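You operate a simulated robot arm through the tools that you are given. There is no shell and no other tool. Be economical: measure what you need, move in short steps, check, and stop when the job is done.

You run a simulated two-armed robot. Do the job below in one go: nothing can be reset, and whatever is moved stays where it is left.

## Task
Put the steel tee on the top of the steel table away on the shelf of the side table. Close the right tool cabinet lower drawer. Fetch the shaft from the top of the valve four cart and stand it on the top of the number five air cart. Put the small valve on the lower shelf of the grey parts cart away on the shelf of the blue table. Put the grey cloth on the top of the grey stand away on the lower shelf of the number six air cart. Press the middle white lathe button two times. The order is free. Set down upright: shaft.

It is judged by the outcome, as a careful person would: the job done as asked, and still so three seconds after it is handed in. It fails if anything else is knocked over, pushed out of place, dropped, spilled or broken. Flat cloth is picked up by pressing the open fingertips on it (5 to 10 N) and closing them slowly along it; thin cloth reads only 2 to 8 mm in the jaws.

## Robot
Two 7-joint arms with two-finger parallel grippers on one trunk, on a base that drives. Base frame: it is fixed to the floor where the robot stands at the start and does not move with it; the origin is under the middle of the robot, x ahead of it, y to its left, z up; the surface under the hand at the start is at about z = 0.85. Lengths are in m, angles in degrees, forces in N, time in s.
The left shoulder is at the start at [0.11, 0.169, 1.422], the right one opposite. With the tool pointing down near the work surface each hand reaches from about 0.44 to 0.74 m from the robot's upright axis, wherever it stands, measured 20 degrees to its own side. Places, roughly: grey cloth (9x7x3 cm) [-4.8, -7.4, 0.7]; lower shelf of the number six air cart [-11.6, -5.2, 0.3]; middle white lathe button [2.9, -9.7, 1.3]; right tool cabinet lower drawer [-0.2, -4.8, 0.7]; shaft (5x5x9 cm) [-4.8, -4.8, 0.7]; shelf of the blue table [0.3, -7.6, 0.4]; shelf of the side table [-10.9, -8.4, 0.2]; small valve (8x6x15 cm) [-4.7, -6.7, 0.5]; steel tee (7x5x3 cm) [0.8, -0.1, 0.9]; top of the number five air cart [-8.3, -4.2, 0.9]. Payload 1.57 kg a hand.
Tool frame (each hand has its own): the origin (TCP) lies between the finger pads and is the grasp point; the fingertips stand 0.03 m ahead of it; z points along the fingers, y is the line along which they close. Largest opening 0.08 m; finger width 0.017, thickness 0.012; the body of the gripper, 0.04 by 0.082 m, starts 0.08 m behind the TCP.
Orientation is that of the tool frame in the base frame, as a unit quaternion [w, x, y, z]. With the fingers straight down and closing along the base's y, the tool's x points along the base's -x, its y along +y and its z along -z.

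## Interface
- The arms move only by the tool move_arm. It takes "left_deltas", "right_deltas" or both (then of equal length, played together; a hand with none holds still); each is a list of rows, each a list of 3 entries, a list of its own where there are three numbers: the shift along the base's x, y, z in units of 300 mm (1.0 is 300 mm), then the turn, a rotation vector about the base's x, y, z in units of 45 degrees (1.0 is 45 degrees), then the opening, from 0 (shut) to 1 (fully open). In form: [[[dx, dy, dz], [wx, wy, wz], jaw], ...]. A call has 1 to 10 rows; each row is the pose to reach, as a shift and turn from the pose commanded when the call began. A call with a number of a shift or a turn outside -1 to 1 is refused whole. Each row takes 0.2 s and may step no farther than 0.05 m and 8.6 degrees from the row before; otherwise, or with a gripper value out of range, the whole call is refused. Where a pose cannot be reached the arm comes as near as it can. A force on the tool above 40 N (or 10 N above the force at the start of the call, whichever is more), or a blocked arm, ends the call early, and 0.2 s more pass. The fingers move at their own pace (about 0.072 m/s each) and stop on an object; they squeeze with about 37 N. The grip force told is the motor's: it shows also when the fingers shut on nothing. Time passes only in rows, and 0.2 s behind the last, so rows that repeat a pose let the fingers close. It gives the time, the measured TCP pose, the force on the tool (base axes), the opening and the grip force at its end, in the units of the frame above (readings bear some noise), with the torque about the TCP (base axes, N m) and any sound that the robot's microphone picked up.
- Cameras (640 x 400 px; columns grow to the right, rows downward): "scene" is now at [0.1633, -0.0142, 1.617]; the picture's right is [-0.15, -0.99, 0.00], its down [-0.65, 0.10, -0.76] and it looks along [0.75, -0.12, -0.66] (base axes); focal length 276 px, centre (320, 200). "left" rides on the left gripper at [0.072, 0.007, -0.122] in its tool frame; the picture's right is [-0.09, 1.00, 0.00], its down [-0.84, -0.08, -0.54] and it looks along [-0.54, -0.05, 0.84] (tool axes); focal length 238 px, centre (320, 200). "right" rides on the right gripper at [0.072, -0.007, -0.122] in its tool frame; the picture's right is [0.09, 1.00, 0.00], its down [-0.84, 0.08, -0.54] and it looks along [-0.54, 0.05, 0.84] (tool axes); focal length 238 px, centre (320, 200). There is no depth. A picture from a camera that has moved, and an enlarged one, comes with that camera's place and axes in the base frame and with its lens.
- grab_frame(camera): a new picture of that camera. No time passes.
- slide_trunk(by): slides the trunk up (or, below 0, down) by that many m; the arms and the scene camera ride with it, the base frame stays. It gives what a move gives, with no picture.
- drive_base(legs): drives the robot by 1 to 6 legs, each [ahead, left, turn to the left] in m, m and degrees, along the robot's own axes; the way and the turn of a leg run together, so that a leg with both is an arc; at most 1.5 m and 180 degrees a leg. The arms and the cameras ride along, it lands a little off, and it stops where it bumps. It gives what a move gives.
- aim_head(pan, tilt): turns the head with the scene camera to pan (to the left, within 86 degrees either way) and tilt (down, from -29 to 69), counted from straight ahead of the robot. It gives what a move gives.
- inspect(camera, box): a new picture of the part [left, top, right, bottom] of that camera's present view, enlarged. No time passes.
- sign_off(): hands the job in; it is judged then, once.

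Work in short steps. Places have to be worked out from the pictures, the camera data and where the tool is seen: move nearer, look again, correct. Check each grasp and each placing, and mend what went wrong. You have 165 turns and 130 pictures in all, those below and enlarged ones among them. Open the grippers and draw the arms clear of the work before you hand the job in, unless the task says otherwise; then end with one line.

The tools are called after "Request:" as name(argument=value, ...) on one line, values as JSON. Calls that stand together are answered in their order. move_arm: Moves the arms, as the interface text tells. Its arguments: {"type":"object","properties":{"left_deltas":{"type":"array"},"right_deltas":{"type":"array"}},"required":[]} The other tools are called the same way: slide_trunk (by) slides the trunk up or down; drive_base (legs) drives the base; aim_head (pan, tilt) turns the head that bears the scene camera; grab_frame (camera) takes a picture; inspect (camera, box) takes an enlarged picture of a part of a camera's view; sign_off () hands the job in.

At the start:

```text
time_s: 0.0
left_tool_pos: [0.664, 0.1075, 1.1318]
left_tcp_rot: [0.0, 0.0, 1.0, -0.001]
left_ft_force: [0.1, -0.4, 0.3]
left_moment: [-0.02, -0.03, -0.02]
left_opening: 0.08
left_grasp_force: 0.1
right_tool_pos: [0.5871, -0.4013, 1.1652]
right_tcp_rot: [0.001, 0.001, 1.0, -0.001]
right_ft_force: [0.6, 0.4, -0.4]
right_moment: [0.02, 0.0, 0.0]
right_opening: 0.0798
right_grasp_force: 0.0
trunk travel left (down, up): [-0.736, 0.154]
robot x, y, heading: [-0.0019, 0.0036, -0.1]
head pan, tilt: [-8.9, 40.9]
```

scene: 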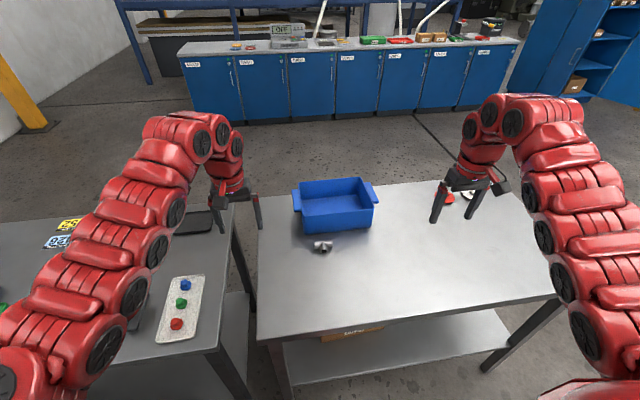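
right: 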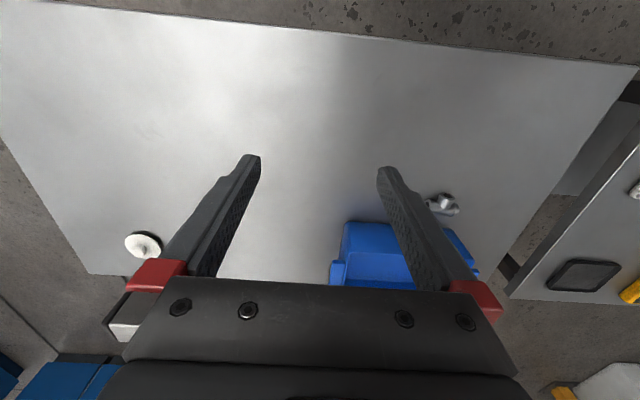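
left: 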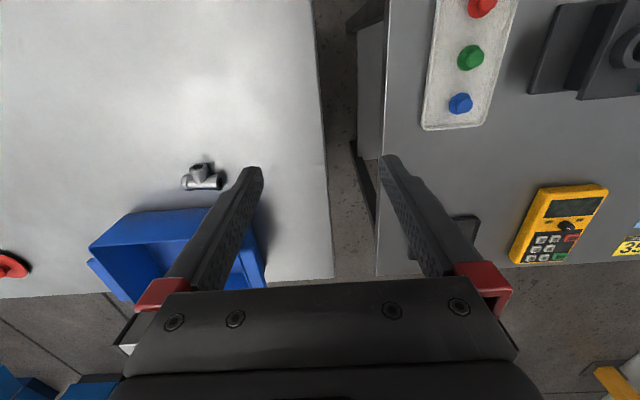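

The tee triangulates from the scene and left cameras to about [0.775, -0.12, 0.87]. I'll take a closer look to choose the grasp direction.

Request:
inspect(camera="left", box=[140, 130, 270, 211])

Request:
inspect(camera="scene", box=[260, 170, 420, 270])

```text
4.92 times, centred on (205, 170) of left
camera zoom: at [0.5918, 0.1133, 1.254], right [0.09, 1.0, 0.0], down [0.84, -0.08, 0.54], along [0.54, -0.05, -0.84], focal length 1173 px, centre (886, 345)
```

zoom: 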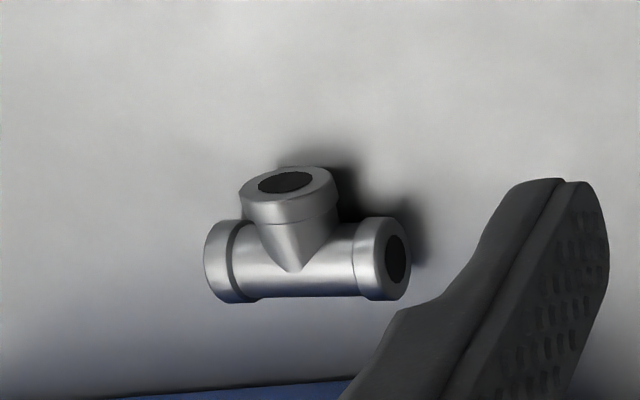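

```text
4.00 times, centred on (340, 220) of scene
camera zoom: at [0.1633, -0.0142, 1.617], right [-0.15, -0.99, 0.0], down [-0.65, 0.1, -0.76], along [0.75, -0.12, -0.66], focal length 1102 px, centre (240, 120)
```

zoom: 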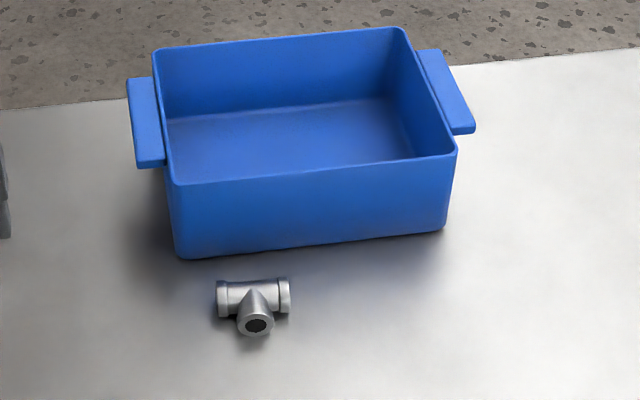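

The tee lies flat with its run along y and its branch pointing at me, the branch centred near x 0.757. I'll bring the right hand in tilted 40° forward, stopping 10 cm back along the approach line.

Request:
move_arm(right_deltas=[[[0.038, 0.116, -0.06], [0, -0.11, 0], 1], [[0.076, 0.233, -0.12], [0, -0.22, 0], 1], [[0.114, 0.35, -0.2], [0, -0.33, 0], 1], [[0.152, 0.466, -0.29], [0, -0.44, 0], 1], [[0.19, 0.58, -0.38], [0, -0.55, 0], 1], [[0.228, 0.7, -0.48], [0, -0.66, 0], 1], [[0.266, 0.82, -0.58], [0, -0.78, 0], 1], [[0.303, 0.93, -0.687], [0, -0.889, 0], 1], [[0.303, 0.93, -0.687], [0, -0.889, 0], 1]])

Request:
grab_frame(camera="right")

Request:
grab_frame(camera="scene")

```text
time_s: 2.0
left_tool_pos: [0.6639, 0.1082, 1.1315]
left_tcp_rot: [0.0, 0.0, 1.0, 0.001]
left_ft_force: [0.2, 0.5, -0.3]
left_moment: [-0.02, 0.0, 0.0]
left_opening: 0.08
left_grasp_force: 0.2
right_tool_pos: [0.6787, -0.1213, 0.958]
right_tcp_rot: [0.343, 0.0, 0.939, 0.0]
right_ft_force: [-0.2, -0.4, -0.4]
right_moment: [-0.02, 0.0, -0.06]
right_opening: 0.0801
right_grasp_force: 0.0
right hand out of reach, approached as far as the arm can: row 1, 2, 3, 4
trunk travel left (down, up): [-0.736, 0.154]
robot x, y, heading: [-0.0002, -0.002, -0.2]
head pan, tilt: [-8.9, 40.9]
```

```text
124 pictures are left
camera right: at [0.544, -0.1276, 1.0059], right [-0.07, 1.0, -0.06], down [0.29, 0.08, 0.95], along [0.95, 0.05, -0.29], focal length 238 px, centre (320, 200)
```

right: 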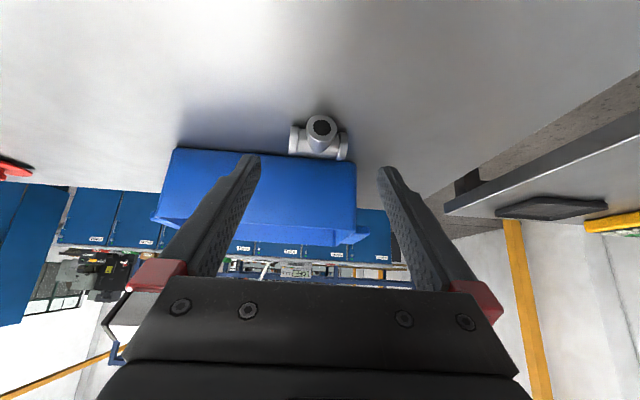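

```text
123 pictures are left
camera scene: at [0.163, -0.0132, 1.6171], right [-0.15, -0.99, 0.0], down [-0.65, 0.1, -0.76], along [0.75, -0.12, -0.66], focal length 276 px, centre (320, 200)
```

scene: 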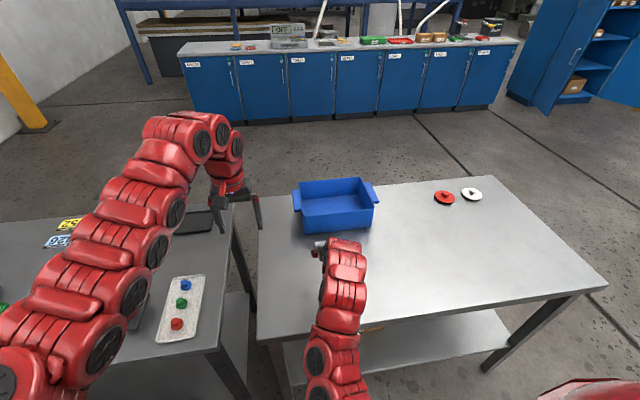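

The branch face sits at about [0.749, -0.121, 0.865], centred between the fingers. I'll advance along the approach line and close.

Request:
move_arm(right_deltas=[[[0.075, 0.003, -0.085], [0, 0, 0], 1], [[0.15, 0.003, -0.17], [0, 0, 0], 1], [[0.215, 0.003, -0.25], [0, 0, 0], 1], [[0.215, 0.003, -0.25], [0, 0, 0], 0], [[0.215, 0.003, -0.25], [0, 0, 0], 0], [[0.215, 0.003, -0.25], [0, 0, 0], 0], [[0.215, 0.003, -0.25], [0, 0, 0], 0]])

Request:
grab_frame(camera="right")

```text
time_s: 3.6
left_tool_pos: [0.6648, 0.1065, 1.1321]
left_tcp_rot: [0.0, 0.0, 1.0, 0.0]
left_ft_force: [0.2, -0.9, -0.8]
left_moment: [-0.02, -0.01, 0.0]
left_opening: 0.0803
left_grasp_force: 0.1
right_tool_pos: [0.7433, -0.1217, 0.8832]
right_tcp_rot: [0.342, 0.0, 0.94, 0.0]
right_ft_force: [0.5, 0.6, -1.0]
right_moment: [-0.03, 0.04, 0.01]
right_opening: 0.029
right_grasp_force: 37.3
trunk travel left (down, up): [-0.736, 0.154]
robot x, y, heading: [0.0014, 0.0012, -0.2]
head pan, tilt: [-8.9, 40.9]
```

```text
122 pictures are left
camera right: at [0.6098, -0.1286, 0.9304], right [-0.07, 1.0, -0.06], down [0.29, 0.08, 0.95], along [0.95, 0.05, -0.3], focal length 238 px, centre (320, 200)
```

right: 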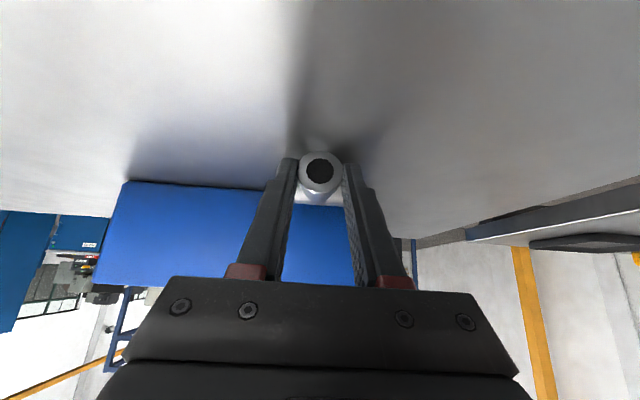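

The grip reads 29 mm at 37 N, so the tee is held. I'll lift it, draw both hands back for driving, and look right.

Request:
move_arm(right_deltas=[[[0, 0, 0.15], [0, 0, 0], 0], [[0, 0, 0.3], [0, 0, 0], 0], [[0, 0, 0.45], [0, 0, 0], 0], [[0, 0, 0.6], [0, 0, 0], 0], [[-0.1, -0.1, 0.65], [0, 0, 0], 0], [[-0.2, -0.2, 0.7], [0, 0, 0], 0], [[-0.3, -0.3, 0.73], [0, 0, 0], 0], [[-0.4, -0.4, 0.75], [0, 0, 0], 0], [[-0.5, -0.5, 0.75], [0, 0, 0], 0], [[-0.6, -0.6, 0.75], [0, 0, 0], 0]], left_deltas=[[[0, 0, 0], [0, 0, 0], 1], [[0, 0, 0], [0, 0, 0], 1], [[0, 0, 0], [0, 0, 0], 1], [[0, 0, 0], [0, 0, 0], 1], [[-0.1, 0.08, 0], [0, 0, 0], 1], [[-0.2, 0.16, 0], [0, 0, 0], 1], [[-0.3, 0.24, 0], [0, 0, 0], 1], [[-0.4, 0.32, 0], [0, 0, 0], 1], [[-0.5, 0.4, 0], [0, 0, 0], 1], [[-0.6, 0.4, 0], [0, 0, 0], 1]])

Request:
aim_head(pan=-80, tilt=20)

Request:
grab_frame(camera="scene")

Request:
grab_frame(camera="right")

```text
time_s: 5.8
left_tool_pos: [0.6177, 0.2305, 1.1567]
left_tcp_rot: [0.0, 0.001, 1.0, -0.001]
left_ft_force: [0.8, 0.5, 0.8]
left_moment: [0.04, 0.01, -0.03]
left_opening: 0.0797
left_grasp_force: 0.1
left hand out of reach, approached as far as the arm can: row 6, 7, 8, 9, 10
right_tool_pos: [0.5754, -0.2992, 1.1249]
right_tcp_rot: [0.342, 0.0, 0.94, -0.002]
right_ft_force: [0.0, 0.8, -2.5]
right_moment: [-0.01, 0.13, -0.01]
right_opening: 0.029
right_grasp_force: 36.8
right hand out of reach, approached as far as the arm can: row 10
trunk travel left (down, up): [-0.736, 0.154]
robot x, y, heading: [0.0008, -0.0018, 0.0]
head pan, tilt: [-8.9, 40.9]
```

```text
time_s: 7.2
left_tool_pos: [0.6187, 0.232, 1.1573]
left_tcp_rot: [0.0, 0.001, 1.0, -0.001]
left_ft_force: [-0.2, 0.4, -0.4]
left_moment: [-0.01, 0.0, -0.03]
left_opening: 0.0802
left_grasp_force: 0.1
right_tool_pos: [0.5754, -0.2954, 1.1262]
right_tcp_rot: [0.343, 0.0, 0.939, -0.004]
right_ft_force: [0.3, 0.7, -2.3]
right_moment: [-0.02, 0.09, 0.04]
right_opening: 0.0293
right_grasp_force: 37.0
trunk travel left (down, up): [-0.736, 0.154]
robot x, y, heading: [0.0005, -0.0005, 0.0]
head pan, tilt: [-80.0, 20.0]
```

```text
121 pictures are left
camera scene: at [0.0964, -0.0927, 1.6498], right [-0.98, -0.17, 0.0], down [-0.06, 0.34, -0.94], along [0.16, -0.93, -0.34], focal length 276 px, centre (320, 200)
```

scene: 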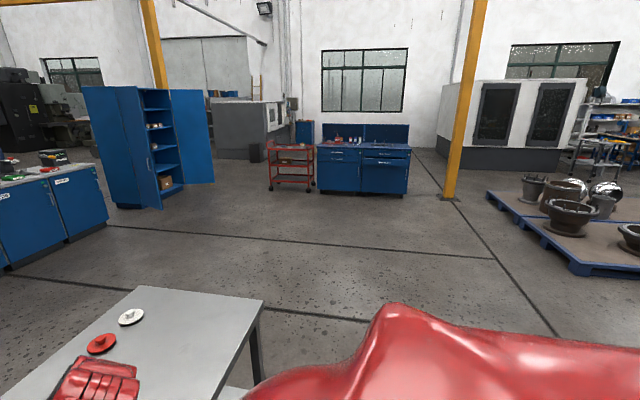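

```text
120 pictures are left
camera right: at [0.4409, -0.302, 1.1731], right [-0.07, 1.0, -0.07], down [0.29, 0.08, 0.95], along [0.95, 0.05, -0.29], focal length 238 px, centre (320, 200)
```

right: 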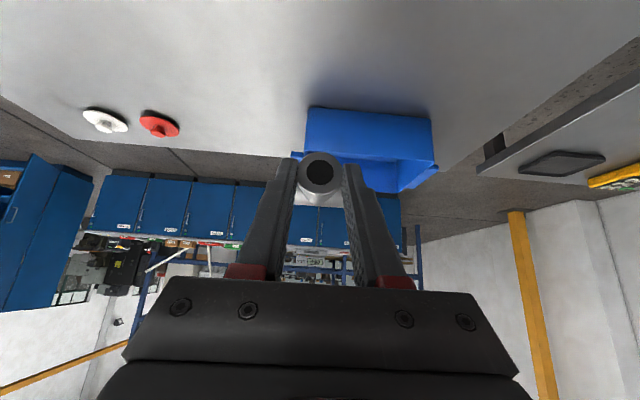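

The tee is secure. The blue tool cabinet is at about y -5 and faces me. I'll back off, turn right and drive toward it.

Request:
drive_base(legs=[[-0.25, 0, 0], [0, 0, -90], [1.5, 0, 0], [1.2, 0, 0]])

Request:
aim_head(pan=0, tilt=25)

Request:
grab_frame(camera="scene")

```text
time_s: 25.5
left_tool_pos: [-0.1686, -3.3172, 1.1565]
left_tcp_rot: [-0.001, 0.727, 0.687, -0.001]
left_ft_force: [-0.1, 0.0, 0.4]
left_moment: [0.02, -0.03, -0.04]
left_opening: 0.0799
left_grasp_force: 0.0
right_tool_pos: [-0.6916, -3.2427, 1.1248]
right_tcp_rot: [0.233, 0.682, 0.646, -0.251]
right_ft_force: [-0.1, -0.2, -3.2]
right_moment: [0.1, 0.0, 0.0]
right_opening: 0.0294
right_grasp_force: 36.9
trunk travel left (down, up): [-0.736, 0.154]
robot x, y, heading: [-0.3644, -2.6849, -93.4]
head pan, tilt: [-80.0, 20.0]
```

```text
time_s: 27.1
left_tool_pos: [-0.1672, -3.3167, 1.1556]
left_tcp_rot: [-0.001, 0.727, 0.687, 0.0]
left_ft_force: [0.8, -0.2, -0.3]
left_moment: [0.01, 0.01, 0.04]
left_opening: 0.0801
left_grasp_force: 0.0
right_tool_pos: [-0.6928, -3.2417, 1.1257]
right_tcp_rot: [0.233, 0.683, 0.645, -0.252]
right_ft_force: [1.0, -0.6, -3.1]
right_moment: [0.14, 0.02, 0.02]
right_opening: 0.0292
right_grasp_force: 37.0
trunk travel left (down, up): [-0.736, 0.154]
robot x, y, heading: [-0.3654, -2.6843, -93.3]
head pan, tilt: [0.0, 25.0]
```

```text
119 pictures are left
camera scene: at [-0.3742, -2.8595, 1.6417], right [-1.0, 0.06, 0.0], down [0.02, 0.42, -0.91], along [-0.05, -0.9, -0.42], focal length 276 px, centre (320, 200)
```

scene: 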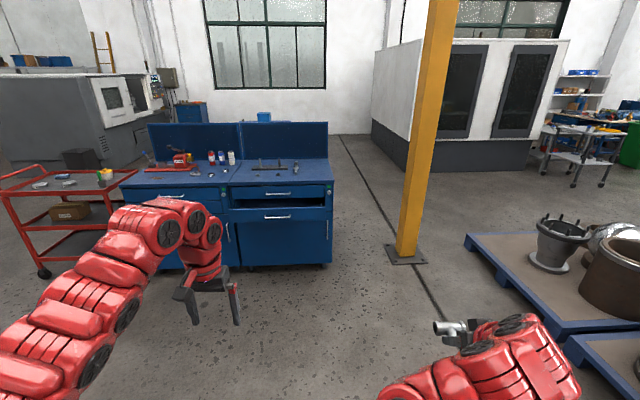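

Request:
inspect(camera="scene", box=[120, 140, 350, 284])

```text
2.78 times, centred on (235, 212) of scene
camera zoom: at [-0.3742, -2.8595, 1.6417], right [-1.0, 0.06, 0.0], down [0.02, 0.42, -0.91], along [-0.05, -0.9, -0.42], focal length 766 px, centre (556, 167)
```

zoom: 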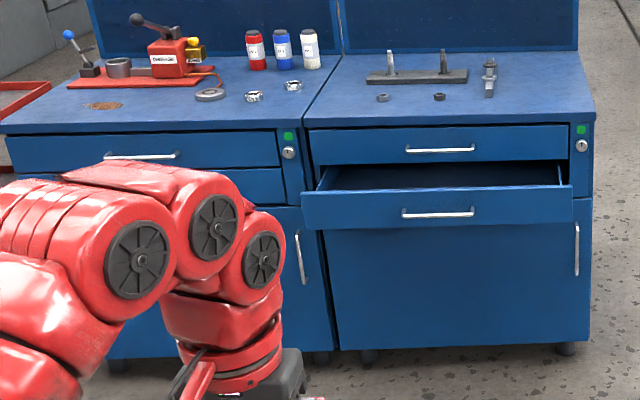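

The lower right drawer is open with its front at about y -4.6, handle near [-0.17, -4.61, 0.7]. I'll square up, drive closer and lower the trunk.

Request:
drive_base(legs=[[1.0, 0, 3.3]])

Request:
slide_trunk(by=-0.3)

Request:
move_arm(left_deltas=[[[0, 0.1, 0], [-0.18, 0, 0], 0], [[0, 0.2, 0], [-0.36, 0, 0], 0], [[0, 0.3, 0], [-0.54, 0, 0], 0], [[0, 0.4, 0], [-0.72, 0, 0], 0], [[0, 0.45, 0], [-0.9, 0, 0], 0], [[0, 0.5, 0], [-1, 0, 0], 0]])

Request:
aim_head(pan=10, tilt=35)

Request:
grab_frame(camera="scene")

```text
time_s: 32.2
left_tool_pos: [-0.1535, -4.2951, 1.1561]
left_tcp_rot: [-0.001, 0.705, 0.709, 0.0]
left_ft_force: [0.6, -0.7, 0.7]
left_moment: [0.0, -0.03, 0.0]
left_opening: 0.0801
left_grasp_force: 0.0
right_tool_pos: [-0.683, -4.2539, 1.125]
right_tcp_rot: [0.24, 0.663, 0.665, -0.245]
right_ft_force: [0.0, -0.6, -3.2]
right_moment: [0.11, -0.03, 0.0]
right_opening: 0.029
right_grasp_force: 36.8
trunk travel left (down, up): [-0.736, 0.154]
robot x, y, heading: [-0.3928, -3.6769, -89.5]
head pan, tilt: [0.0, 25.0]
```

```text
time_s: 35.2
left_tool_pos: [-0.1537, -4.2933, 0.8558]
left_tcp_rot: [0.0, 0.705, 0.71, -0.001]
left_ft_force: [0.1, -0.1, 0.7]
left_moment: [-0.02, 0.0, 0.0]
left_opening: 0.0797
left_grasp_force: 0.0
right_tool_pos: [-0.6821, -4.2539, 0.8259]
right_tcp_rot: [0.24, 0.663, 0.666, -0.245]
right_ft_force: [0.2, -0.3, -3.3]
right_moment: [0.16, 0.01, 0.01]
right_opening: 0.0291
right_grasp_force: 36.8
trunk travel left (down, up): [-0.436, 0.454]
robot x, y, heading: [-0.3909, -3.6802, -89.7]
head pan, tilt: [0.0, 25.0]
```

```text
time_s: 36.6
left_tool_pos: [-0.0725, -4.2895, 1.0508]
left_tcp_rot: [0.154, 0.645, 0.685, -0.302]
left_ft_force: [-0.5, 0.8, 1.1]
left_moment: [-0.08, -0.02, 0.03]
left_opening: 0.0
left_grasp_force: 20.9
left hand out of reach, approached as far as the arm can: row 1, 2, 3, 4, 5, 6
right_tool_pos: [-0.6826, -4.2493, 0.8286]
right_tcp_rot: [0.241, 0.662, 0.665, -0.247]
right_ft_force: [-0.5, 0.3, -2.7]
right_moment: [0.09, 0.03, -0.04]
right_opening: 0.0292
right_grasp_force: 36.9
trunk travel left (down, up): [-0.436, 0.454]
robot x, y, heading: [-0.3886, -3.6787, -90.0]
head pan, tilt: [0.0, 25.0]
```

```text
time_s: 37.3
left_tool_pos: [-0.0727, -4.2944, 1.0487]
left_tcp_rot: [0.154, 0.644, 0.687, -0.298]
left_ft_force: [0.1, -0.1, 0.6]
left_moment: [-0.01, 0.02, -0.01]
left_opening: 0.0
left_grasp_force: 21.7
right_tool_pos: [-0.6826, -4.2533, 0.8256]
right_tcp_rot: [0.241, 0.662, 0.666, -0.244]
right_ft_force: [0.1, -0.3, -3.3]
right_moment: [0.12, 0.01, -0.01]
right_opening: 0.0292
right_grasp_force: 37.3
trunk travel left (down, up): [-0.436, 0.454]
robot x, y, heading: [-0.389, -3.6753, -89.7]
head pan, tilt: [10.0, 35.0]
```

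```text
117 pictures are left
camera scene: at [-0.3737, -3.8461, 1.3259], right [-0.98, -0.18, 0.0], down [-0.1, 0.56, -0.82], along [0.15, -0.81, -0.57], focal length 276 px, centre (320, 200)
```

scene: 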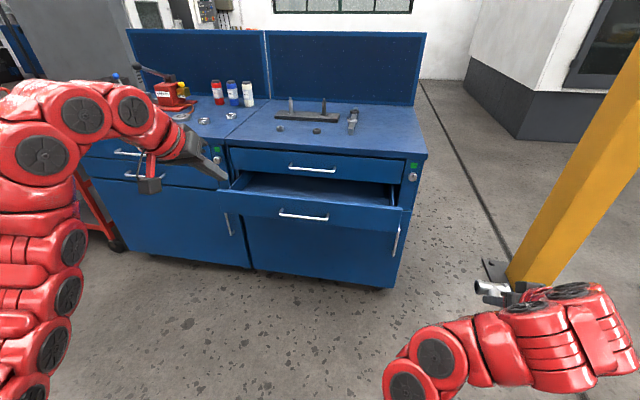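

Triangulating with the earlier picture puts the handle at [-0.16, -4.64, 0.684] and the drawer front spanning z 0.61–0.745. The left hand landed off its request, so I'll move it forward and down in a partial step and read the result.

Request:
move_arm(left_deltas=[[[0, -0.1, -0.1], [0, 0, 0], 0], [[-0.05, -0.2, -0.2], [0, 0, 0], 0], [[-0.1, -0.3, -0.3], [0, 0, 0], 0], [[-0.15, -0.4, -0.4], [0, 0, 0], 0]])

```text
time_s: 38.3
left_tool_pos: [-0.116, -4.4192, 0.9248]
left_tcp_rot: [0.153, 0.643, 0.689, -0.297]
left_ft_force: [0.2, -0.6, 0.2]
left_moment: [0.02, 0.03, -0.01]
left_opening: 0.0
left_grasp_force: 21.0
right_tool_pos: [-0.6814, -4.2542, 0.8254]
right_tcp_rot: [0.241, 0.662, 0.666, -0.244]
right_ft_force: [-0.9, 0.5, -3.0]
right_moment: [0.12, 0.04, -0.03]
right_opening: 0.0293
right_grasp_force: 36.9
trunk travel left (down, up): [-0.436, 0.454]
robot x, y, heading: [-0.3906, -3.6771, -89.8]
head pan, tilt: [10.0, 35.0]
```

Deltas count from the reached pose. Next I pitch the closed hand up toward horizontal and bring the tips in front of the drawer, just above the handle.

Request:
move_arm(left_deltas=[[[-0.02, -0.06, -0.13], [-0.11, 0, 0], 0], [[-0.05, -0.14, -0.26], [-0.22, 0, 0], 0], [[-0.07, -0.22, -0.39], [-0.33, 0, 0], 0], [[-0.09, -0.3, -0.5], [-0.44, 0, 0], 0], [[-0.11, -0.4, -0.6], [-0.56, 0, 0], 0], [[-0.13, -0.47, -0.65], [-0.667, 0, 0], 0], [[-0.13, -0.5, -0.65], [-0.667, 0, 0], 0]])

Request:
grab_frame(camera="scene")

Request:
grab_frame(camera="left")

```text
time_s: 39.9
left_tool_pos: [-0.1575, -4.5689, 0.7315]
left_tcp_rot: [0.316, 0.581, 0.588, -0.467]
left_ft_force: [0.1, -0.3, -0.2]
left_moment: [0.01, -0.02, -0.03]
left_opening: 0.0
left_grasp_force: 21.1
right_tool_pos: [-0.6825, -4.2535, 0.8258]
right_tcp_rot: [0.241, 0.662, 0.666, -0.244]
right_ft_force: [0.1, 0.3, -3.0]
right_moment: [0.12, 0.0, 0.0]
right_opening: 0.029
right_grasp_force: 37.1
trunk travel left (down, up): [-0.436, 0.454]
robot x, y, heading: [-0.3892, -3.6745, -89.7]
head pan, tilt: [10.0, 35.0]
```

```text
116 pictures are left
camera scene: at [-0.3736, -3.8458, 1.3259], right [-0.98, -0.18, 0.0], down [-0.1, 0.56, -0.82], along [0.15, -0.81, -0.57], focal length 276 px, centre (320, 200)
```

scene: 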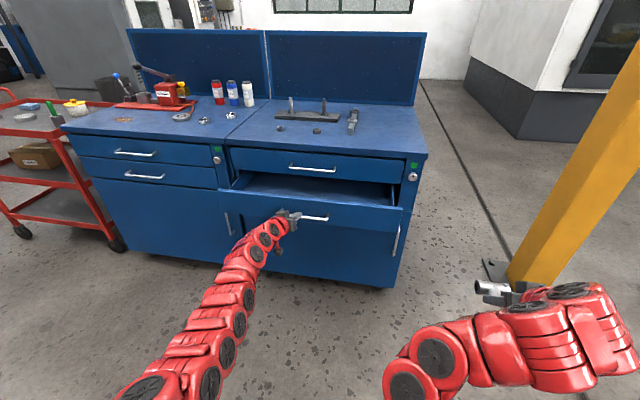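

```text
115 pictures are left
camera left: at [-0.1391, -4.4315, 0.7091], right [0.98, -0.15, -0.1], down [0.12, 0.18, 0.98], along [-0.13, -0.97, 0.19], focal length 238 px, centre (320, 200)
```

left: 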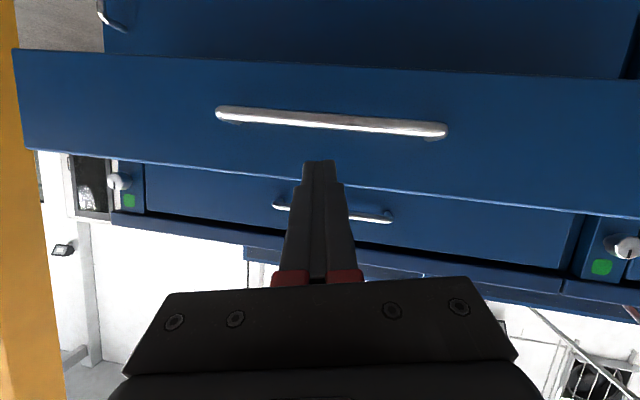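

The tips sit between the handle and the drawer's top edge. I push straight along -y until it stops.

Request:
move_arm(left_deltas=[[[0, -0.1, 0], [0, 0, 0], 0], [[0, -0.2, 0], [0, 0, 0], 0], [[0, -0.3, 0], [0, 0, 0], 0], [[0, -0.4, 0], [0, 0, 0], 0], [[0, -0.5, 0], [0, 0, 0], 0], [[0, -0.6, 0], [0, 0, 0], 0], [[0, -0.7, 0], [0, 0, 0], 0], [[0, -0.8, 0], [0, 0, 0], 0], [[0, -0.9, 0], [0, 0, 0], 0], [[0, -1.0, 0], [0, 0, 0], 0]])

Request:
grab_frame(camera="scene")

```text
time_s: 42.1
left_tool_pos: [-0.1695, -4.6062, 0.7485]
left_tcp_rot: [0.315, 0.582, 0.587, -0.467]
left_ft_force: [-0.2, 0.2, -0.6]
left_moment: [0.01, 0.04, -0.01]
left_opening: 0.0
left_grasp_force: 22.0
left hand out of reach, approached as far as the arm can: row 1, 2, 3, 4, 5, 6, 7, 8, 9, 10
right_tool_pos: [-0.6827, -4.2539, 0.8252]
right_tcp_rot: [0.241, 0.662, 0.666, -0.244]
right_ft_force: [-0.8, -0.8, -3.7]
right_moment: [0.12, 0.04, -0.01]
right_opening: 0.0291
right_grasp_force: 36.9
trunk travel left (down, up): [-0.436, 0.454]
robot x, y, heading: [-0.3894, -3.6782, -89.6]
head pan, tilt: [10.0, 35.0]
```

```text
114 pictures are left
camera scene: at [-0.3735, -3.8457, 1.3259], right [-0.98, -0.18, 0.0], down [-0.1, 0.56, -0.82], along [0.15, -0.81, -0.57], focal length 276 px, centre (320, 200)
```

scene: 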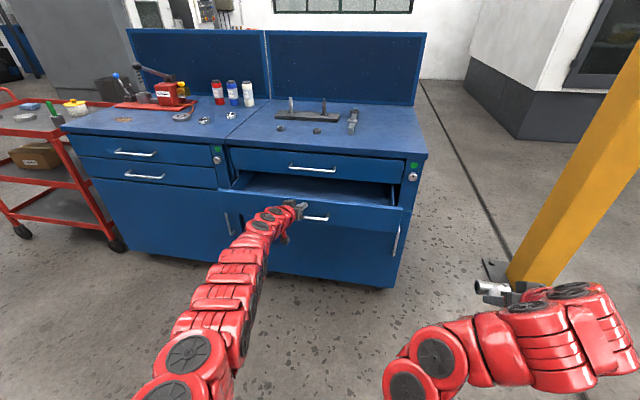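

That's the end of the reach. I'll pull the hand back at the right height, drive 0.2 m nearer, and push again.

Request:
move_arm(left_deltas=[[[0.02, 0.15, -0.04], [0, 0, 0], 0], [[0.04, 0.3, -0.07], [0, 0, 0], 0], [[0.04, 0.45, -0.07], [0, 0, 0], 0], [[0.04, 0.6, -0.07], [0, 0, 0], 0], [[0.04, 0.68, -0.07], [0, 0, 0], 0]])

Request:
drive_base(legs=[[0.22, 0, 0]])

Request:
grab_frame(camera="left")

```text
time_s: 43.3
left_tool_pos: [-0.1564, -4.4936, 0.6876]
left_tcp_rot: [0.313, 0.584, 0.588, -0.464]
left_ft_force: [0.6, 0.7, -0.9]
left_moment: [-0.03, 0.0, -0.02]
left_opening: 0.0
left_grasp_force: 21.9
left hand out of reach, approached as far as the arm can: row 3, 4, 5
right_tool_pos: [-0.6821, -4.2546, 0.8254]
right_tcp_rot: [0.241, 0.662, 0.666, -0.244]
right_ft_force: [0.1, 0.0, -2.3]
right_moment: [0.09, 0.03, -0.02]
right_opening: 0.0292
right_grasp_force: 37.9
trunk travel left (down, up): [-0.436, 0.454]
robot x, y, heading: [-0.3899, -3.6776, -89.8]
head pan, tilt: [10.0, 35.0]
```

```text
time_s: 45.0
left_tool_pos: [-0.1559, -4.709, 0.6852]
left_tcp_rot: [0.313, 0.584, 0.588, -0.464]
left_ft_force: [0.4, -0.3, -0.4]
left_moment: [-0.04, 0.01, 0.02]
left_opening: 0.0002
left_grasp_force: 21.0
right_tool_pos: [-0.6805, -4.4681, 0.8253]
right_tcp_rot: [0.241, 0.662, 0.666, -0.245]
right_ft_force: [-1.0, 0.5, -4.0]
right_moment: [0.14, 0.04, -0.03]
right_opening: 0.0292
right_grasp_force: 37.0
trunk travel left (down, up): [-0.436, 0.454]
robot x, y, heading: [-0.3875, -3.8921, -89.8]
head pan, tilt: [10.0, 35.0]
```

```text
113 pictures are left
camera left: at [-0.1377, -4.5714, 0.6658], right [0.98, -0.15, -0.1], down [0.12, 0.17, 0.98], along [-0.13, -0.97, 0.18], focal length 238 px, centre (320, 200)
```

left: 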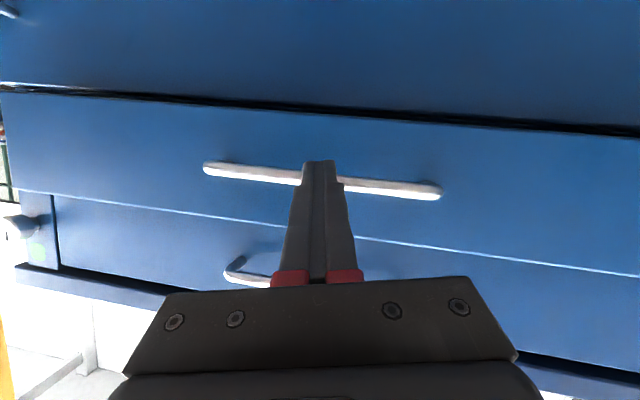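

The tips rest on the handle and have already pushed the drawer some way. I'll keep pushing with the arm.

Request:
move_arm(left_deltas=[[[0, -0.08, 0], [0, 0, 0], 0], [[0, -0.16, 0], [0, 0, 0], 0], [[0, -0.24, 0], [0, 0, 0], 0], [[0, -0.32, 0], [0, 0, 0], 0], [[0, -0.4, 0], [0, 0, 0], 0], [[0, -0.48, 0], [0, 0, 0], 0], [[0, -0.56, 0], [0, 0, 0], 0]])

Request:
grab_frame(camera="scene")

```text
time_s: 45.6
left_tool_pos: [-0.1556, -4.7516, 0.6836]
left_tcp_rot: [0.308, 0.585, 0.591, -0.462]
left_ft_force: [-1.0, 0.1, 0.0]
left_moment: [-0.05, -0.02, -0.03]
left_opening: 0.0
left_grasp_force: 21.4
right_tool_pos: [-0.68, -4.4687, 0.8247]
right_tcp_rot: [0.241, 0.662, 0.667, -0.244]
right_ft_force: [0.7, -0.8, -3.9]
right_moment: [0.13, 0.01, 0.0]
right_opening: 0.0292
right_grasp_force: 37.1
trunk travel left (down, up): [-0.436, 0.454]
robot x, y, heading: [-0.3876, -3.8895, -89.4]
head pan, tilt: [10.0, 35.0]
stopped in row 2 (left hand): the force on the tool passed its limit at 142 N (the readings are from after the stop); the commanded pose is now the measured one
```

```text
112 pictures are left
camera scene: at [-0.3718, -4.0609, 1.3257], right [-0.98, -0.18, 0.0], down [-0.1, 0.57, -0.82], along [0.15, -0.8, -0.57], focal length 276 px, centre (320, 200)
```

scene: 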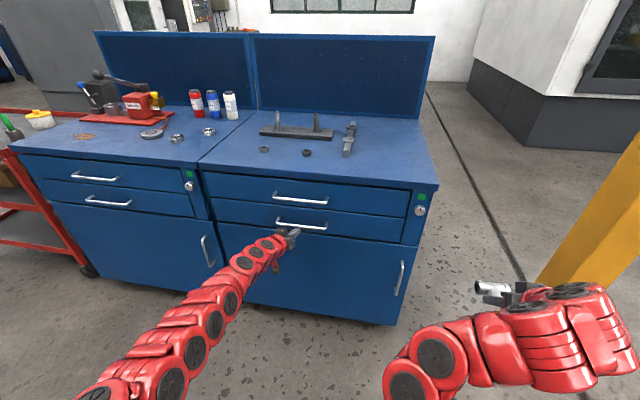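

The push stopped hard and the drawer looks flush. I'll back the hand off and zoom in to confirm.

Request:
move_arm(left_deltas=[[[0, 0.13, 0.02], [0, 0, 0], 0], [[0, 0.26, 0.05], [0, 0, 0], 0], [[0, 0.4, 0.1], [0, 0, 0], 0]])

Request:
inspect(camera="scene", box=[190, 150, 440, 306])

```text
time_s: 46.4
left_tool_pos: [-0.1557, -4.7111, 0.6904]
left_tcp_rot: [0.309, 0.586, 0.589, -0.463]
left_ft_force: [-0.2, 0.4, 0.0]
left_moment: [0.0, 0.0, -0.01]
left_opening: 0.0
left_grasp_force: 21.2
left hand out of reach, approached as far as the arm can: row 2, 3
right_tool_pos: [-0.6799, -4.4686, 0.8257]
right_tcp_rot: [0.241, 0.662, 0.667, -0.244]
right_ft_force: [0.1, 0.2, -3.9]
right_moment: [0.13, 0.02, -0.02]
right_opening: 0.0292
right_grasp_force: 36.9
trunk travel left (down, up): [-0.436, 0.454]
robot x, y, heading: [-0.3888, -3.8909, -89.7]
head pan, tilt: [10.0, 35.0]
```

```text
2.56 times, centred on (315, 228) of scene
camera zoom: at [-0.372, -4.0597, 1.326], right [-0.98, -0.18, 0.0], down [-0.1, 0.56, -0.82], along [0.15, -0.81, -0.57], focal length 706 px, centre (333, 128)
```

zoom: 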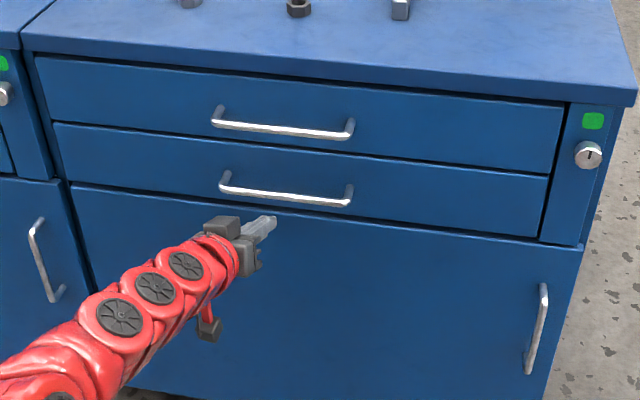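

The lower drawer is closed flush. Now I raise the trunk and look right to plan a path west to the grey parts cart.

Request:
drive_base(legs=[[-0.6, 0, 0]])

Request:
slide_trunk(by=0.35)

Request:
aim_head(pan=-60, tilt=15)

Request:
grab_frame(camera="scene")

Request:
aim_head(pan=30, tilt=15)

Request:
grab_frame(camera="scene")

```text
time_s: 49.8
left_tool_pos: [-0.1612, -4.1154, 0.692]
left_tcp_rot: [0.307, 0.587, 0.588, -0.464]
left_ft_force: [-0.6, -0.5, 0.9]
left_moment: [0.0, -0.01, -0.03]
left_opening: 0.0002
left_grasp_force: 21.1
right_tool_pos: [-0.6841, -3.8705, 0.8245]
right_tcp_rot: [0.241, 0.663, 0.666, -0.244]
right_ft_force: [0.0, 0.4, -2.8]
right_moment: [0.13, -0.02, -0.03]
right_opening: 0.0291
right_grasp_force: 37.5
trunk travel left (down, up): [-0.436, 0.454]
robot x, y, heading: [-0.3925, -3.2978, -90.0]
head pan, tilt: [10.0, 35.0]
```

```text
time_s: 53.2
left_tool_pos: [-0.1609, -4.1151, 1.0399]
left_tcp_rot: [0.308, 0.587, 0.588, -0.464]
left_ft_force: [-0.7, 0.3, -0.4]
left_moment: [0.0, -0.01, 0.01]
left_opening: 0.0001
left_grasp_force: 21.9
right_tool_pos: [-0.6852, -3.8706, 1.1761]
right_tcp_rot: [0.24, 0.663, 0.666, -0.245]
right_ft_force: [0.6, 0.0, -2.3]
right_moment: [0.14, -0.04, 0.02]
right_opening: 0.0292
right_grasp_force: 36.8
trunk travel left (down, up): [-0.786, 0.104]
robot x, y, heading: [-0.3931, -3.2929, -89.9]
head pan, tilt: [10.0, 35.0]
```

```text
time_s: 54.6
left_tool_pos: [-0.1622, -4.1151, 1.0404]
left_tcp_rot: [0.308, 0.587, 0.588, -0.464]
left_ft_force: [-0.1, 0.5, -0.6]
left_moment: [0.01, -0.02, -0.03]
left_opening: 0.0
left_grasp_force: 21.0
right_tool_pos: [-0.6854, -3.8706, 1.176]
right_tcp_rot: [0.241, 0.662, 0.666, -0.245]
right_ft_force: [-1.0, 1.1, -2.2]
right_moment: [0.16, 0.01, 0.05]
right_opening: 0.0293
right_grasp_force: 36.6
trunk travel left (down, up): [-0.786, 0.104]
robot x, y, heading: [-0.3922, -3.2937, -89.7]
head pan, tilt: [-60.0, 15.0]
```

```text
110 pictures are left
camera scene: at [-0.4721, -3.4239, 1.7079], right [-0.5, 0.86, 0.0], down [0.22, 0.13, -0.97], along [-0.83, -0.49, -0.26], focal length 276 px, centre (320, 200)
```

scene: 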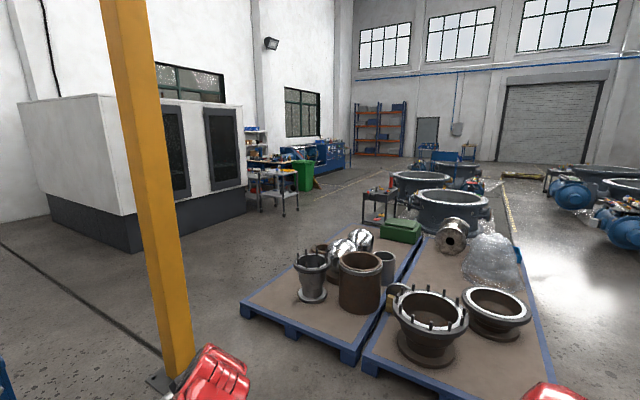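

```text
time_s: 56.3
left_tool_pos: [-0.1621, -4.1148, 1.0413]
left_tcp_rot: [0.307, 0.587, 0.588, -0.464]
left_ft_force: [0.6, -0.8, -0.9]
left_moment: [0.03, 0.01, -0.06]
left_opening: 0.0
left_grasp_force: 21.0
right_tool_pos: [-0.6851, -3.8712, 1.1751]
right_tcp_rot: [0.24, 0.663, 0.666, -0.244]
right_ft_force: [0.0, 1.3, -3.4]
right_moment: [0.12, -0.01, 0.04]
right_opening: 0.0292
right_grasp_force: 37.2
trunk travel left (down, up): [-0.786, 0.104]
robot x, y, heading: [-0.3948, -3.2956, -89.6]
head pan, tilt: [30.0, 15.0]
```

```text
109 pictures are left
camera scene: at [-0.3445, -3.4576, 1.7079], right [-0.86, -0.5, 0.0], down [-0.13, 0.22, -0.97], along [0.49, -0.83, -0.26], focal length 276 px, centre (320, 200)
```

scene: 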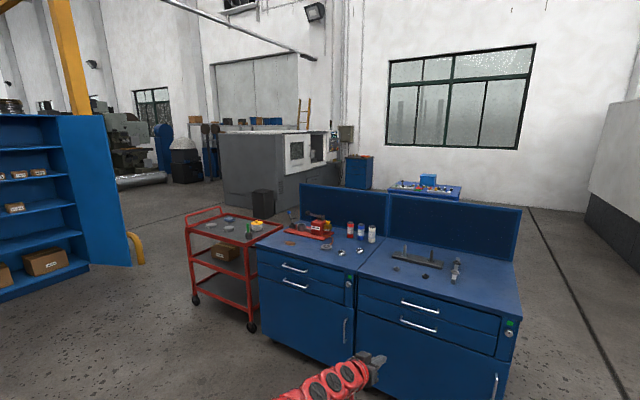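

The gaps by the pillar are narrow, but there's an open lane between the red cart and the blue cupboard leading south to the lathe. I'll do the lathe first, strafing left to x≈2.5 and then looking.

Request:
drive_base(legs=[[0, 1.5, 0], [0, 1.4, 0]])

Request:
aim_head(pan=0, tilt=18)

Request:
grab_frame(camera="scene")

```text
time_s: 70.3
left_tool_pos: [2.7923, -4.0037, 1.0417]
left_tcp_rot: [0.32, 0.571, 0.603, -0.456]
left_ft_force: [-1.1, -0.4, 0.7]
left_moment: [0.03, 0.03, 0.02]
left_opening: 0.0
left_grasp_force: 21.1
right_tool_pos: [2.2582, -3.7849, 1.175]
right_tcp_rot: [0.247, 0.646, 0.682, -0.238]
right_ft_force: [0.6, -0.3, -2.1]
right_moment: [0.14, 0.0, -0.02]
right_opening: 0.0291
right_grasp_force: 36.7
trunk travel left (down, up): [-0.786, 0.104]
robot x, y, heading: [2.5202, -3.1952, -86.8]
head pan, tilt: [30.0, 15.0]
```

```text
time_s: 71.3
left_tool_pos: [2.7931, -4.0022, 1.0419]
left_tcp_rot: [0.319, 0.572, 0.602, -0.456]
left_ft_force: [-0.1, -0.7, 0.8]
left_moment: [0.01, 0.02, 0.01]
left_opening: 0.0
left_grasp_force: 21.8
right_tool_pos: [2.2584, -3.7853, 1.1761]
right_tcp_rot: [0.246, 0.646, 0.683, -0.238]
right_ft_force: [-0.8, -0.6, -2.6]
right_moment: [0.13, 0.02, 0.0]
right_opening: 0.0294
right_grasp_force: 36.8
trunk travel left (down, up): [-0.786, 0.104]
robot x, y, heading: [2.5255, -3.1946, -86.9]
head pan, tilt: [0.0, 18.0]
```

```text
108 pictures are left
camera scene: at [2.532, -3.3703, 1.703], right [-1.0, -0.05, 0.0], down [-0.02, 0.31, -0.95], along [0.05, -0.95, -0.31], focal length 276 px, centre (320, 200)
```

scene: 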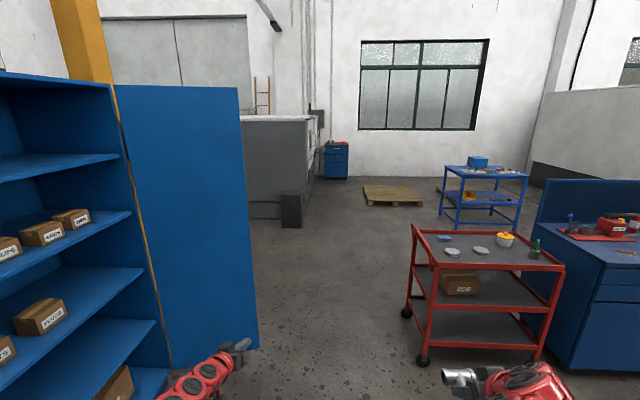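

The lane is x 1.9–3.1. The lathe is the grey machine with its panel on the -x face near y -9.7, and a wooden pallet lies around x 0.9–1.9, y -8.2 to -9.6. I'll straighten and drive down the lane.

Request:
drive_base(legs=[[0, 0, -3], [1.5, 0, 0], [1.5, 0, 0], [0.6, 0, 0]])

Request:
aim_head(pan=15, tilt=18)

Request:
grab_frame(camera="scene")

```text
time_s: 89.3
left_tool_pos: [2.9013, -7.6337, 1.0407]
left_tcp_rot: [0.321, 0.569, 0.605, -0.455]
left_ft_force: [0.4, 0.2, -0.5]
left_moment: [-0.05, 0.02, -0.02]
left_opening: 0.0003
left_grasp_force: 21.4
right_tool_pos: [2.3659, -7.421, 1.1759]
right_tcp_rot: [0.248, 0.643, 0.684, -0.238]
right_ft_force: [-0.3, 0.0, -3.3]
right_moment: [0.15, 0.02, 0.01]
right_opening: 0.029
right_grasp_force: 37.1
trunk travel left (down, up): [-0.786, 0.104]
robot x, y, heading: [2.6235, -6.8285, -86.6]
head pan, tilt: [0.0, 18.0]
```

```text
time_s: 90.1
left_tool_pos: [2.9022, -7.6341, 1.0406]
left_tcp_rot: [0.321, 0.569, 0.605, -0.455]
left_ft_force: [-0.2, 0.1, 0.8]
left_moment: [0.0, 0.01, 0.02]
left_opening: 0.0
left_grasp_force: 21.2
right_tool_pos: [2.3642, -7.4187, 1.1748]
right_tcp_rot: [0.247, 0.644, 0.684, -0.238]
right_ft_force: [1.2, 0.1, -4.2]
right_moment: [0.09, 0.05, 0.01]
right_opening: 0.0294
right_grasp_force: 36.9
trunk travel left (down, up): [-0.786, 0.104]
robot x, y, heading: [2.6235, -6.8275, -86.8]
head pan, tilt: [15.0, 18.0]
```

```text
107 pictures are left
camera scene: at [2.6591, -6.9988, 1.703], right [-0.95, -0.32, 0.0], down [-0.1, 0.29, -0.95], along [0.3, -0.9, -0.31], focal length 276 px, centre (320, 200)
```

scene: 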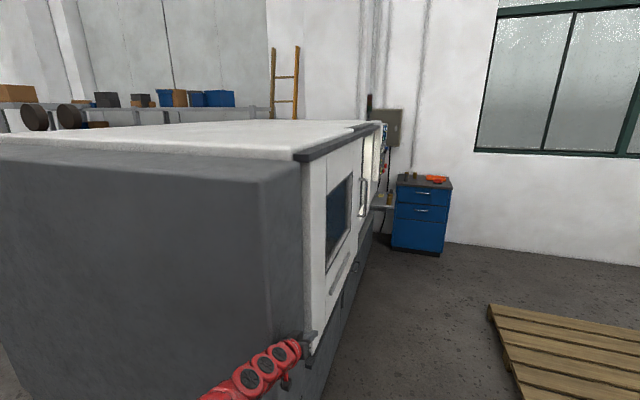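

My left hand is near the lathe corner, so I'll shift right before continuing. First a zoom on the control panel.

Request:
drive_base(legs=[[-0.1, 0, 0], [0, -0.4, -3]])

Request:
inspect(camera="scene", box=[300, 90, 460, 190])

```text
time_s: 93.3
left_tool_pos: [2.4561, -7.5616, 1.0409]
left_tcp_rot: [0.311, 0.584, 0.59, -0.463]
left_ft_force: [0.4, -0.7, -0.4]
left_moment: [0.0, 0.02, -0.02]
left_opening: 0.0
left_grasp_force: 20.7
right_tool_pos: [1.9292, -7.3216, 1.1751]
right_tcp_rot: [0.241, 0.66, 0.669, -0.243]
right_ft_force: [0.7, -1.3, -2.2]
right_moment: [0.14, 0.0, 0.0]
right_opening: 0.0291
right_grasp_force: 36.9
trunk travel left (down, up): [-0.786, 0.104]
robot x, y, heading: [2.2218, -6.742, -89.1]
head pan, tilt: [15.0, 18.0]
```

```text
4.00 times, centred on (380, 140) of scene
camera zoom: at [2.2453, -6.9145, 1.703], right [-0.96, -0.27, 0.0], down [-0.08, 0.3, -0.95], along [0.26, -0.92, -0.31], focal length 1102 px, centre (80, 440)
```

zoom: 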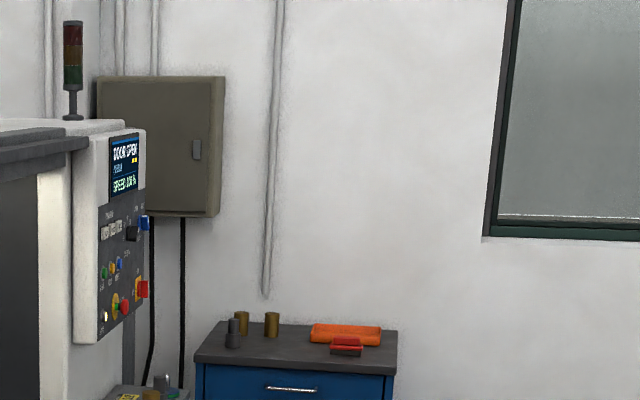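

The panel faces -x with three white buttons in its upper row. I'll drive ahead alongside it, keeping clear of the pallet, and look again.

Request:
drive_base(legs=[[1.5, 0, 0], [0.35, 0, 0]])

Request:
aim_head(pan=25, tilt=30)

Request:
grab_frame(camera="scene")

Request:
aim_head(pan=-35, tilt=45)

Request:
grab_frame(camera="scene")

```text
time_s: 102.7
left_tool_pos: [2.4968, -9.4132, 1.0415]
left_tcp_rot: [0.312, 0.581, 0.594, -0.461]
left_ft_force: [-0.6, -0.3, -0.6]
left_moment: [0.03, 0.01, 0.01]
left_opening: 0.0001
left_grasp_force: 21.5
right_tool_pos: [1.968, -9.1807, 1.1747]
right_tcp_rot: [0.242, 0.657, 0.672, -0.241]
right_ft_force: [0.2, -0.6, -3.4]
right_moment: [0.07, 0.01, -0.06]
right_opening: 0.0292
right_grasp_force: 37.4
trunk travel left (down, up): [-0.786, 0.104]
robot x, y, heading: [2.253, -8.6002, -88.8]
head pan, tilt: [15.0, 18.0]
```

```text
time_s: 103.4
left_tool_pos: [2.4973, -9.4133, 1.0418]
left_tcp_rot: [0.311, 0.581, 0.594, -0.461]
left_ft_force: [1.0, -0.8, -0.4]
left_moment: [0.0, 0.0, -0.01]
left_opening: 0.0
left_grasp_force: 21.1
right_tool_pos: [1.9689, -9.1802, 1.1746]
right_tcp_rot: [0.242, 0.656, 0.673, -0.241]
right_ft_force: [-0.4, 0.1, -3.4]
right_moment: [0.16, -0.01, 0.03]
right_opening: 0.029
right_grasp_force: 36.8
trunk travel left (down, up): [-0.786, 0.104]
robot x, y, heading: [2.2509, -8.5976, -88.9]
head pan, tilt: [25.0, 30.0]
```

```text
105 pictures are left
camera scene: at [2.2928, -8.7618, 1.6837], right [-0.9, -0.44, 0.0], down [-0.22, 0.45, -0.87], along [0.38, -0.78, -0.5], focal length 276 px, centre (320, 200)
```

scene: 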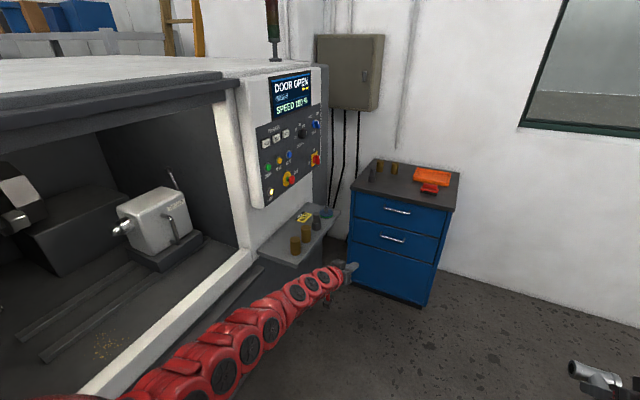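

```text
time_s: 104.7
left_tool_pos: [2.4978, -9.414, 1.041]
left_tcp_rot: [0.312, 0.581, 0.594, -0.461]
left_ft_force: [0.4, -0.2, 0.0]
left_moment: [-0.02, -0.02, 0.0]
left_opening: 0.0
left_grasp_force: 20.8
right_tool_pos: [1.9689, -9.1786, 1.1753]
right_tcp_rot: [0.243, 0.656, 0.672, -0.242]
right_ft_force: [0.4, -0.8, -2.4]
right_moment: [0.1, -0.01, 0.01]
right_opening: 0.029
right_grasp_force: 36.7
trunk travel left (down, up): [-0.786, 0.104]
robot x, y, heading: [2.2505, -8.5977, -88.4]
head pan, tilt: [-35.0, 45.0]
```

```text
104 pictures are left
camera scene: at [2.2077, -8.7477, 1.6611], right [-0.83, 0.55, 0.0], down [0.39, 0.59, -0.71], along [-0.39, -0.59, -0.71], focal length 276 px, centre (320, 200)
```

scene: 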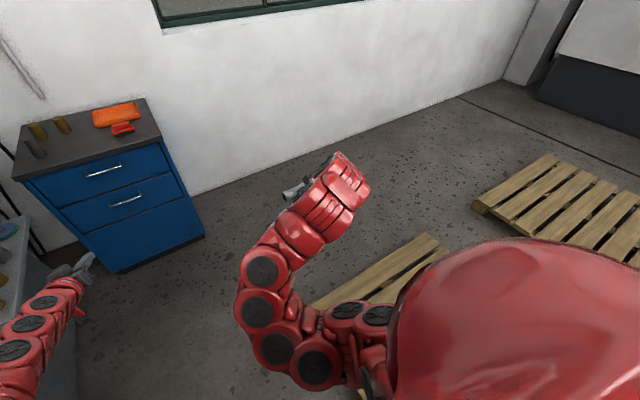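

The buttons are visible, and a small tray with parts sits below the panel. I'll raise the left hand and turn its closed fingers toward +x while still clear of the machine.

Request:
move_arm(left_deltas=[[[0, 0.05, 0.15], [0, 0, 0.1], 0], [[0, 0.1, 0.3], [0, 0, 0.25], 0], [[0, 0.15, 0.45], [0, 0, 0.42], 0], [[0, 0.2, 0.6], [0, 0, 0.6], 0], [[0, 0.25, 0.75], [0, 0, 0.78], 0], [[0, 0.3, 0.88], [0, 0, 0.95], 0]])

Request:
move_arm(left_deltas=[[[0, 0.05, 0], [0, -0.08, 0.15], 0], [[0, 0.1, 0], [0, -0.16, 0.32], 0], [[0, 0.15, 0], [0, -0.24, 0.49], 0], [[0, 0.2, 0], [0, -0.32, 0.66], 0], [[0, 0.25, 0], [0, -0.4, 0.8], 0]])

Request:
aim_head(pan=35, tilt=25)

Request:
grab_frame(camera="scene")

```text
time_s: 106.1
left_tool_pos: [2.4955, -9.4561, 1.2718]
left_tcp_rot: [0.439, 0.367, 0.746, -0.34]
left_ft_force: [0.5, -0.1, -0.1]
left_moment: [0.0, -0.01, -0.04]
left_opening: 0.0
left_grasp_force: 21.5
left hand out of reach, approached as far as the arm can: row 1, 2, 3, 4, 5, 6
right_tool_pos: [1.9696, -9.1799, 1.1766]
right_tcp_rot: [0.242, 0.656, 0.672, -0.243]
right_ft_force: [1.1, 0.1, -3.4]
right_moment: [0.12, 0.03, -0.05]
right_opening: 0.0292
right_grasp_force: 36.9
trunk travel left (down, up): [-0.786, 0.104]
robot x, y, heading: [2.2508, -8.5992, -88.7]
head pan, tilt: [-35.0, 45.0]
```

```text
time_s: 107.3
left_tool_pos: [2.4946, -9.3801, 1.27]
left_tcp_rot: [0.634, 0.166, 0.745, -0.127]
left_ft_force: [0.0, 0.1, 0.4]
left_moment: [0.02, -0.02, 0.01]
left_opening: 0.0002
left_grasp_force: 21.2
right_tool_pos: [1.9682, -9.1802, 1.1754]
right_tcp_rot: [0.242, 0.657, 0.672, -0.241]
right_ft_force: [0.1, -1.2, -3.5]
right_moment: [0.13, 0.02, -0.04]
right_opening: 0.0292
right_grasp_force: 37.2
trunk travel left (down, up): [-0.786, 0.104]
robot x, y, heading: [2.248, -8.6028, -88.6]
head pan, tilt: [-35.0, 45.0]
```

```text
time_s: 108.7
left_tool_pos: [2.4939, -9.38, 1.2696]
left_tcp_rot: [0.633, 0.167, 0.745, -0.128]
left_ft_force: [-0.1, 0.1, -0.8]
left_moment: [0.01, -0.02, 0.03]
left_opening: 0.0001
left_grasp_force: 21.2
right_tool_pos: [1.9683, -9.1794, 1.1756]
right_tcp_rot: [0.242, 0.657, 0.672, -0.242]
right_ft_force: [-0.4, -1.2, -3.4]
right_moment: [0.11, -0.02, 0.02]
right_opening: 0.029
right_grasp_force: 36.4
trunk travel left (down, up): [-0.786, 0.104]
robot x, y, heading: [2.2511, -8.5976, -88.6]
head pan, tilt: [35.0, 25.0]
```

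```text
103 pictures are left
camera scene: at [2.3072, -8.7544, 1.6916], right [-0.81, -0.59, 0.0], down [-0.25, 0.34, -0.91], along [0.54, -0.73, -0.42], focal length 276 px, centre (320, 200)
```

scene: 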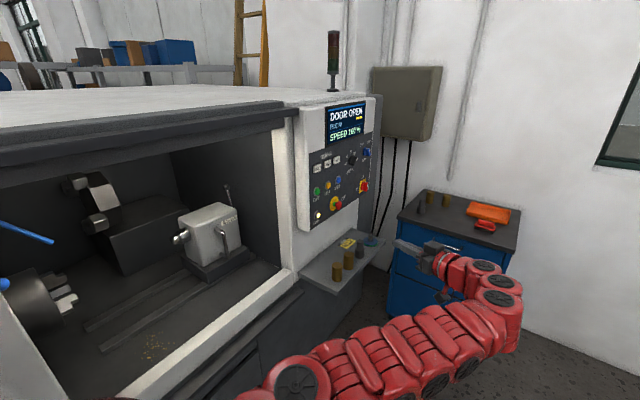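

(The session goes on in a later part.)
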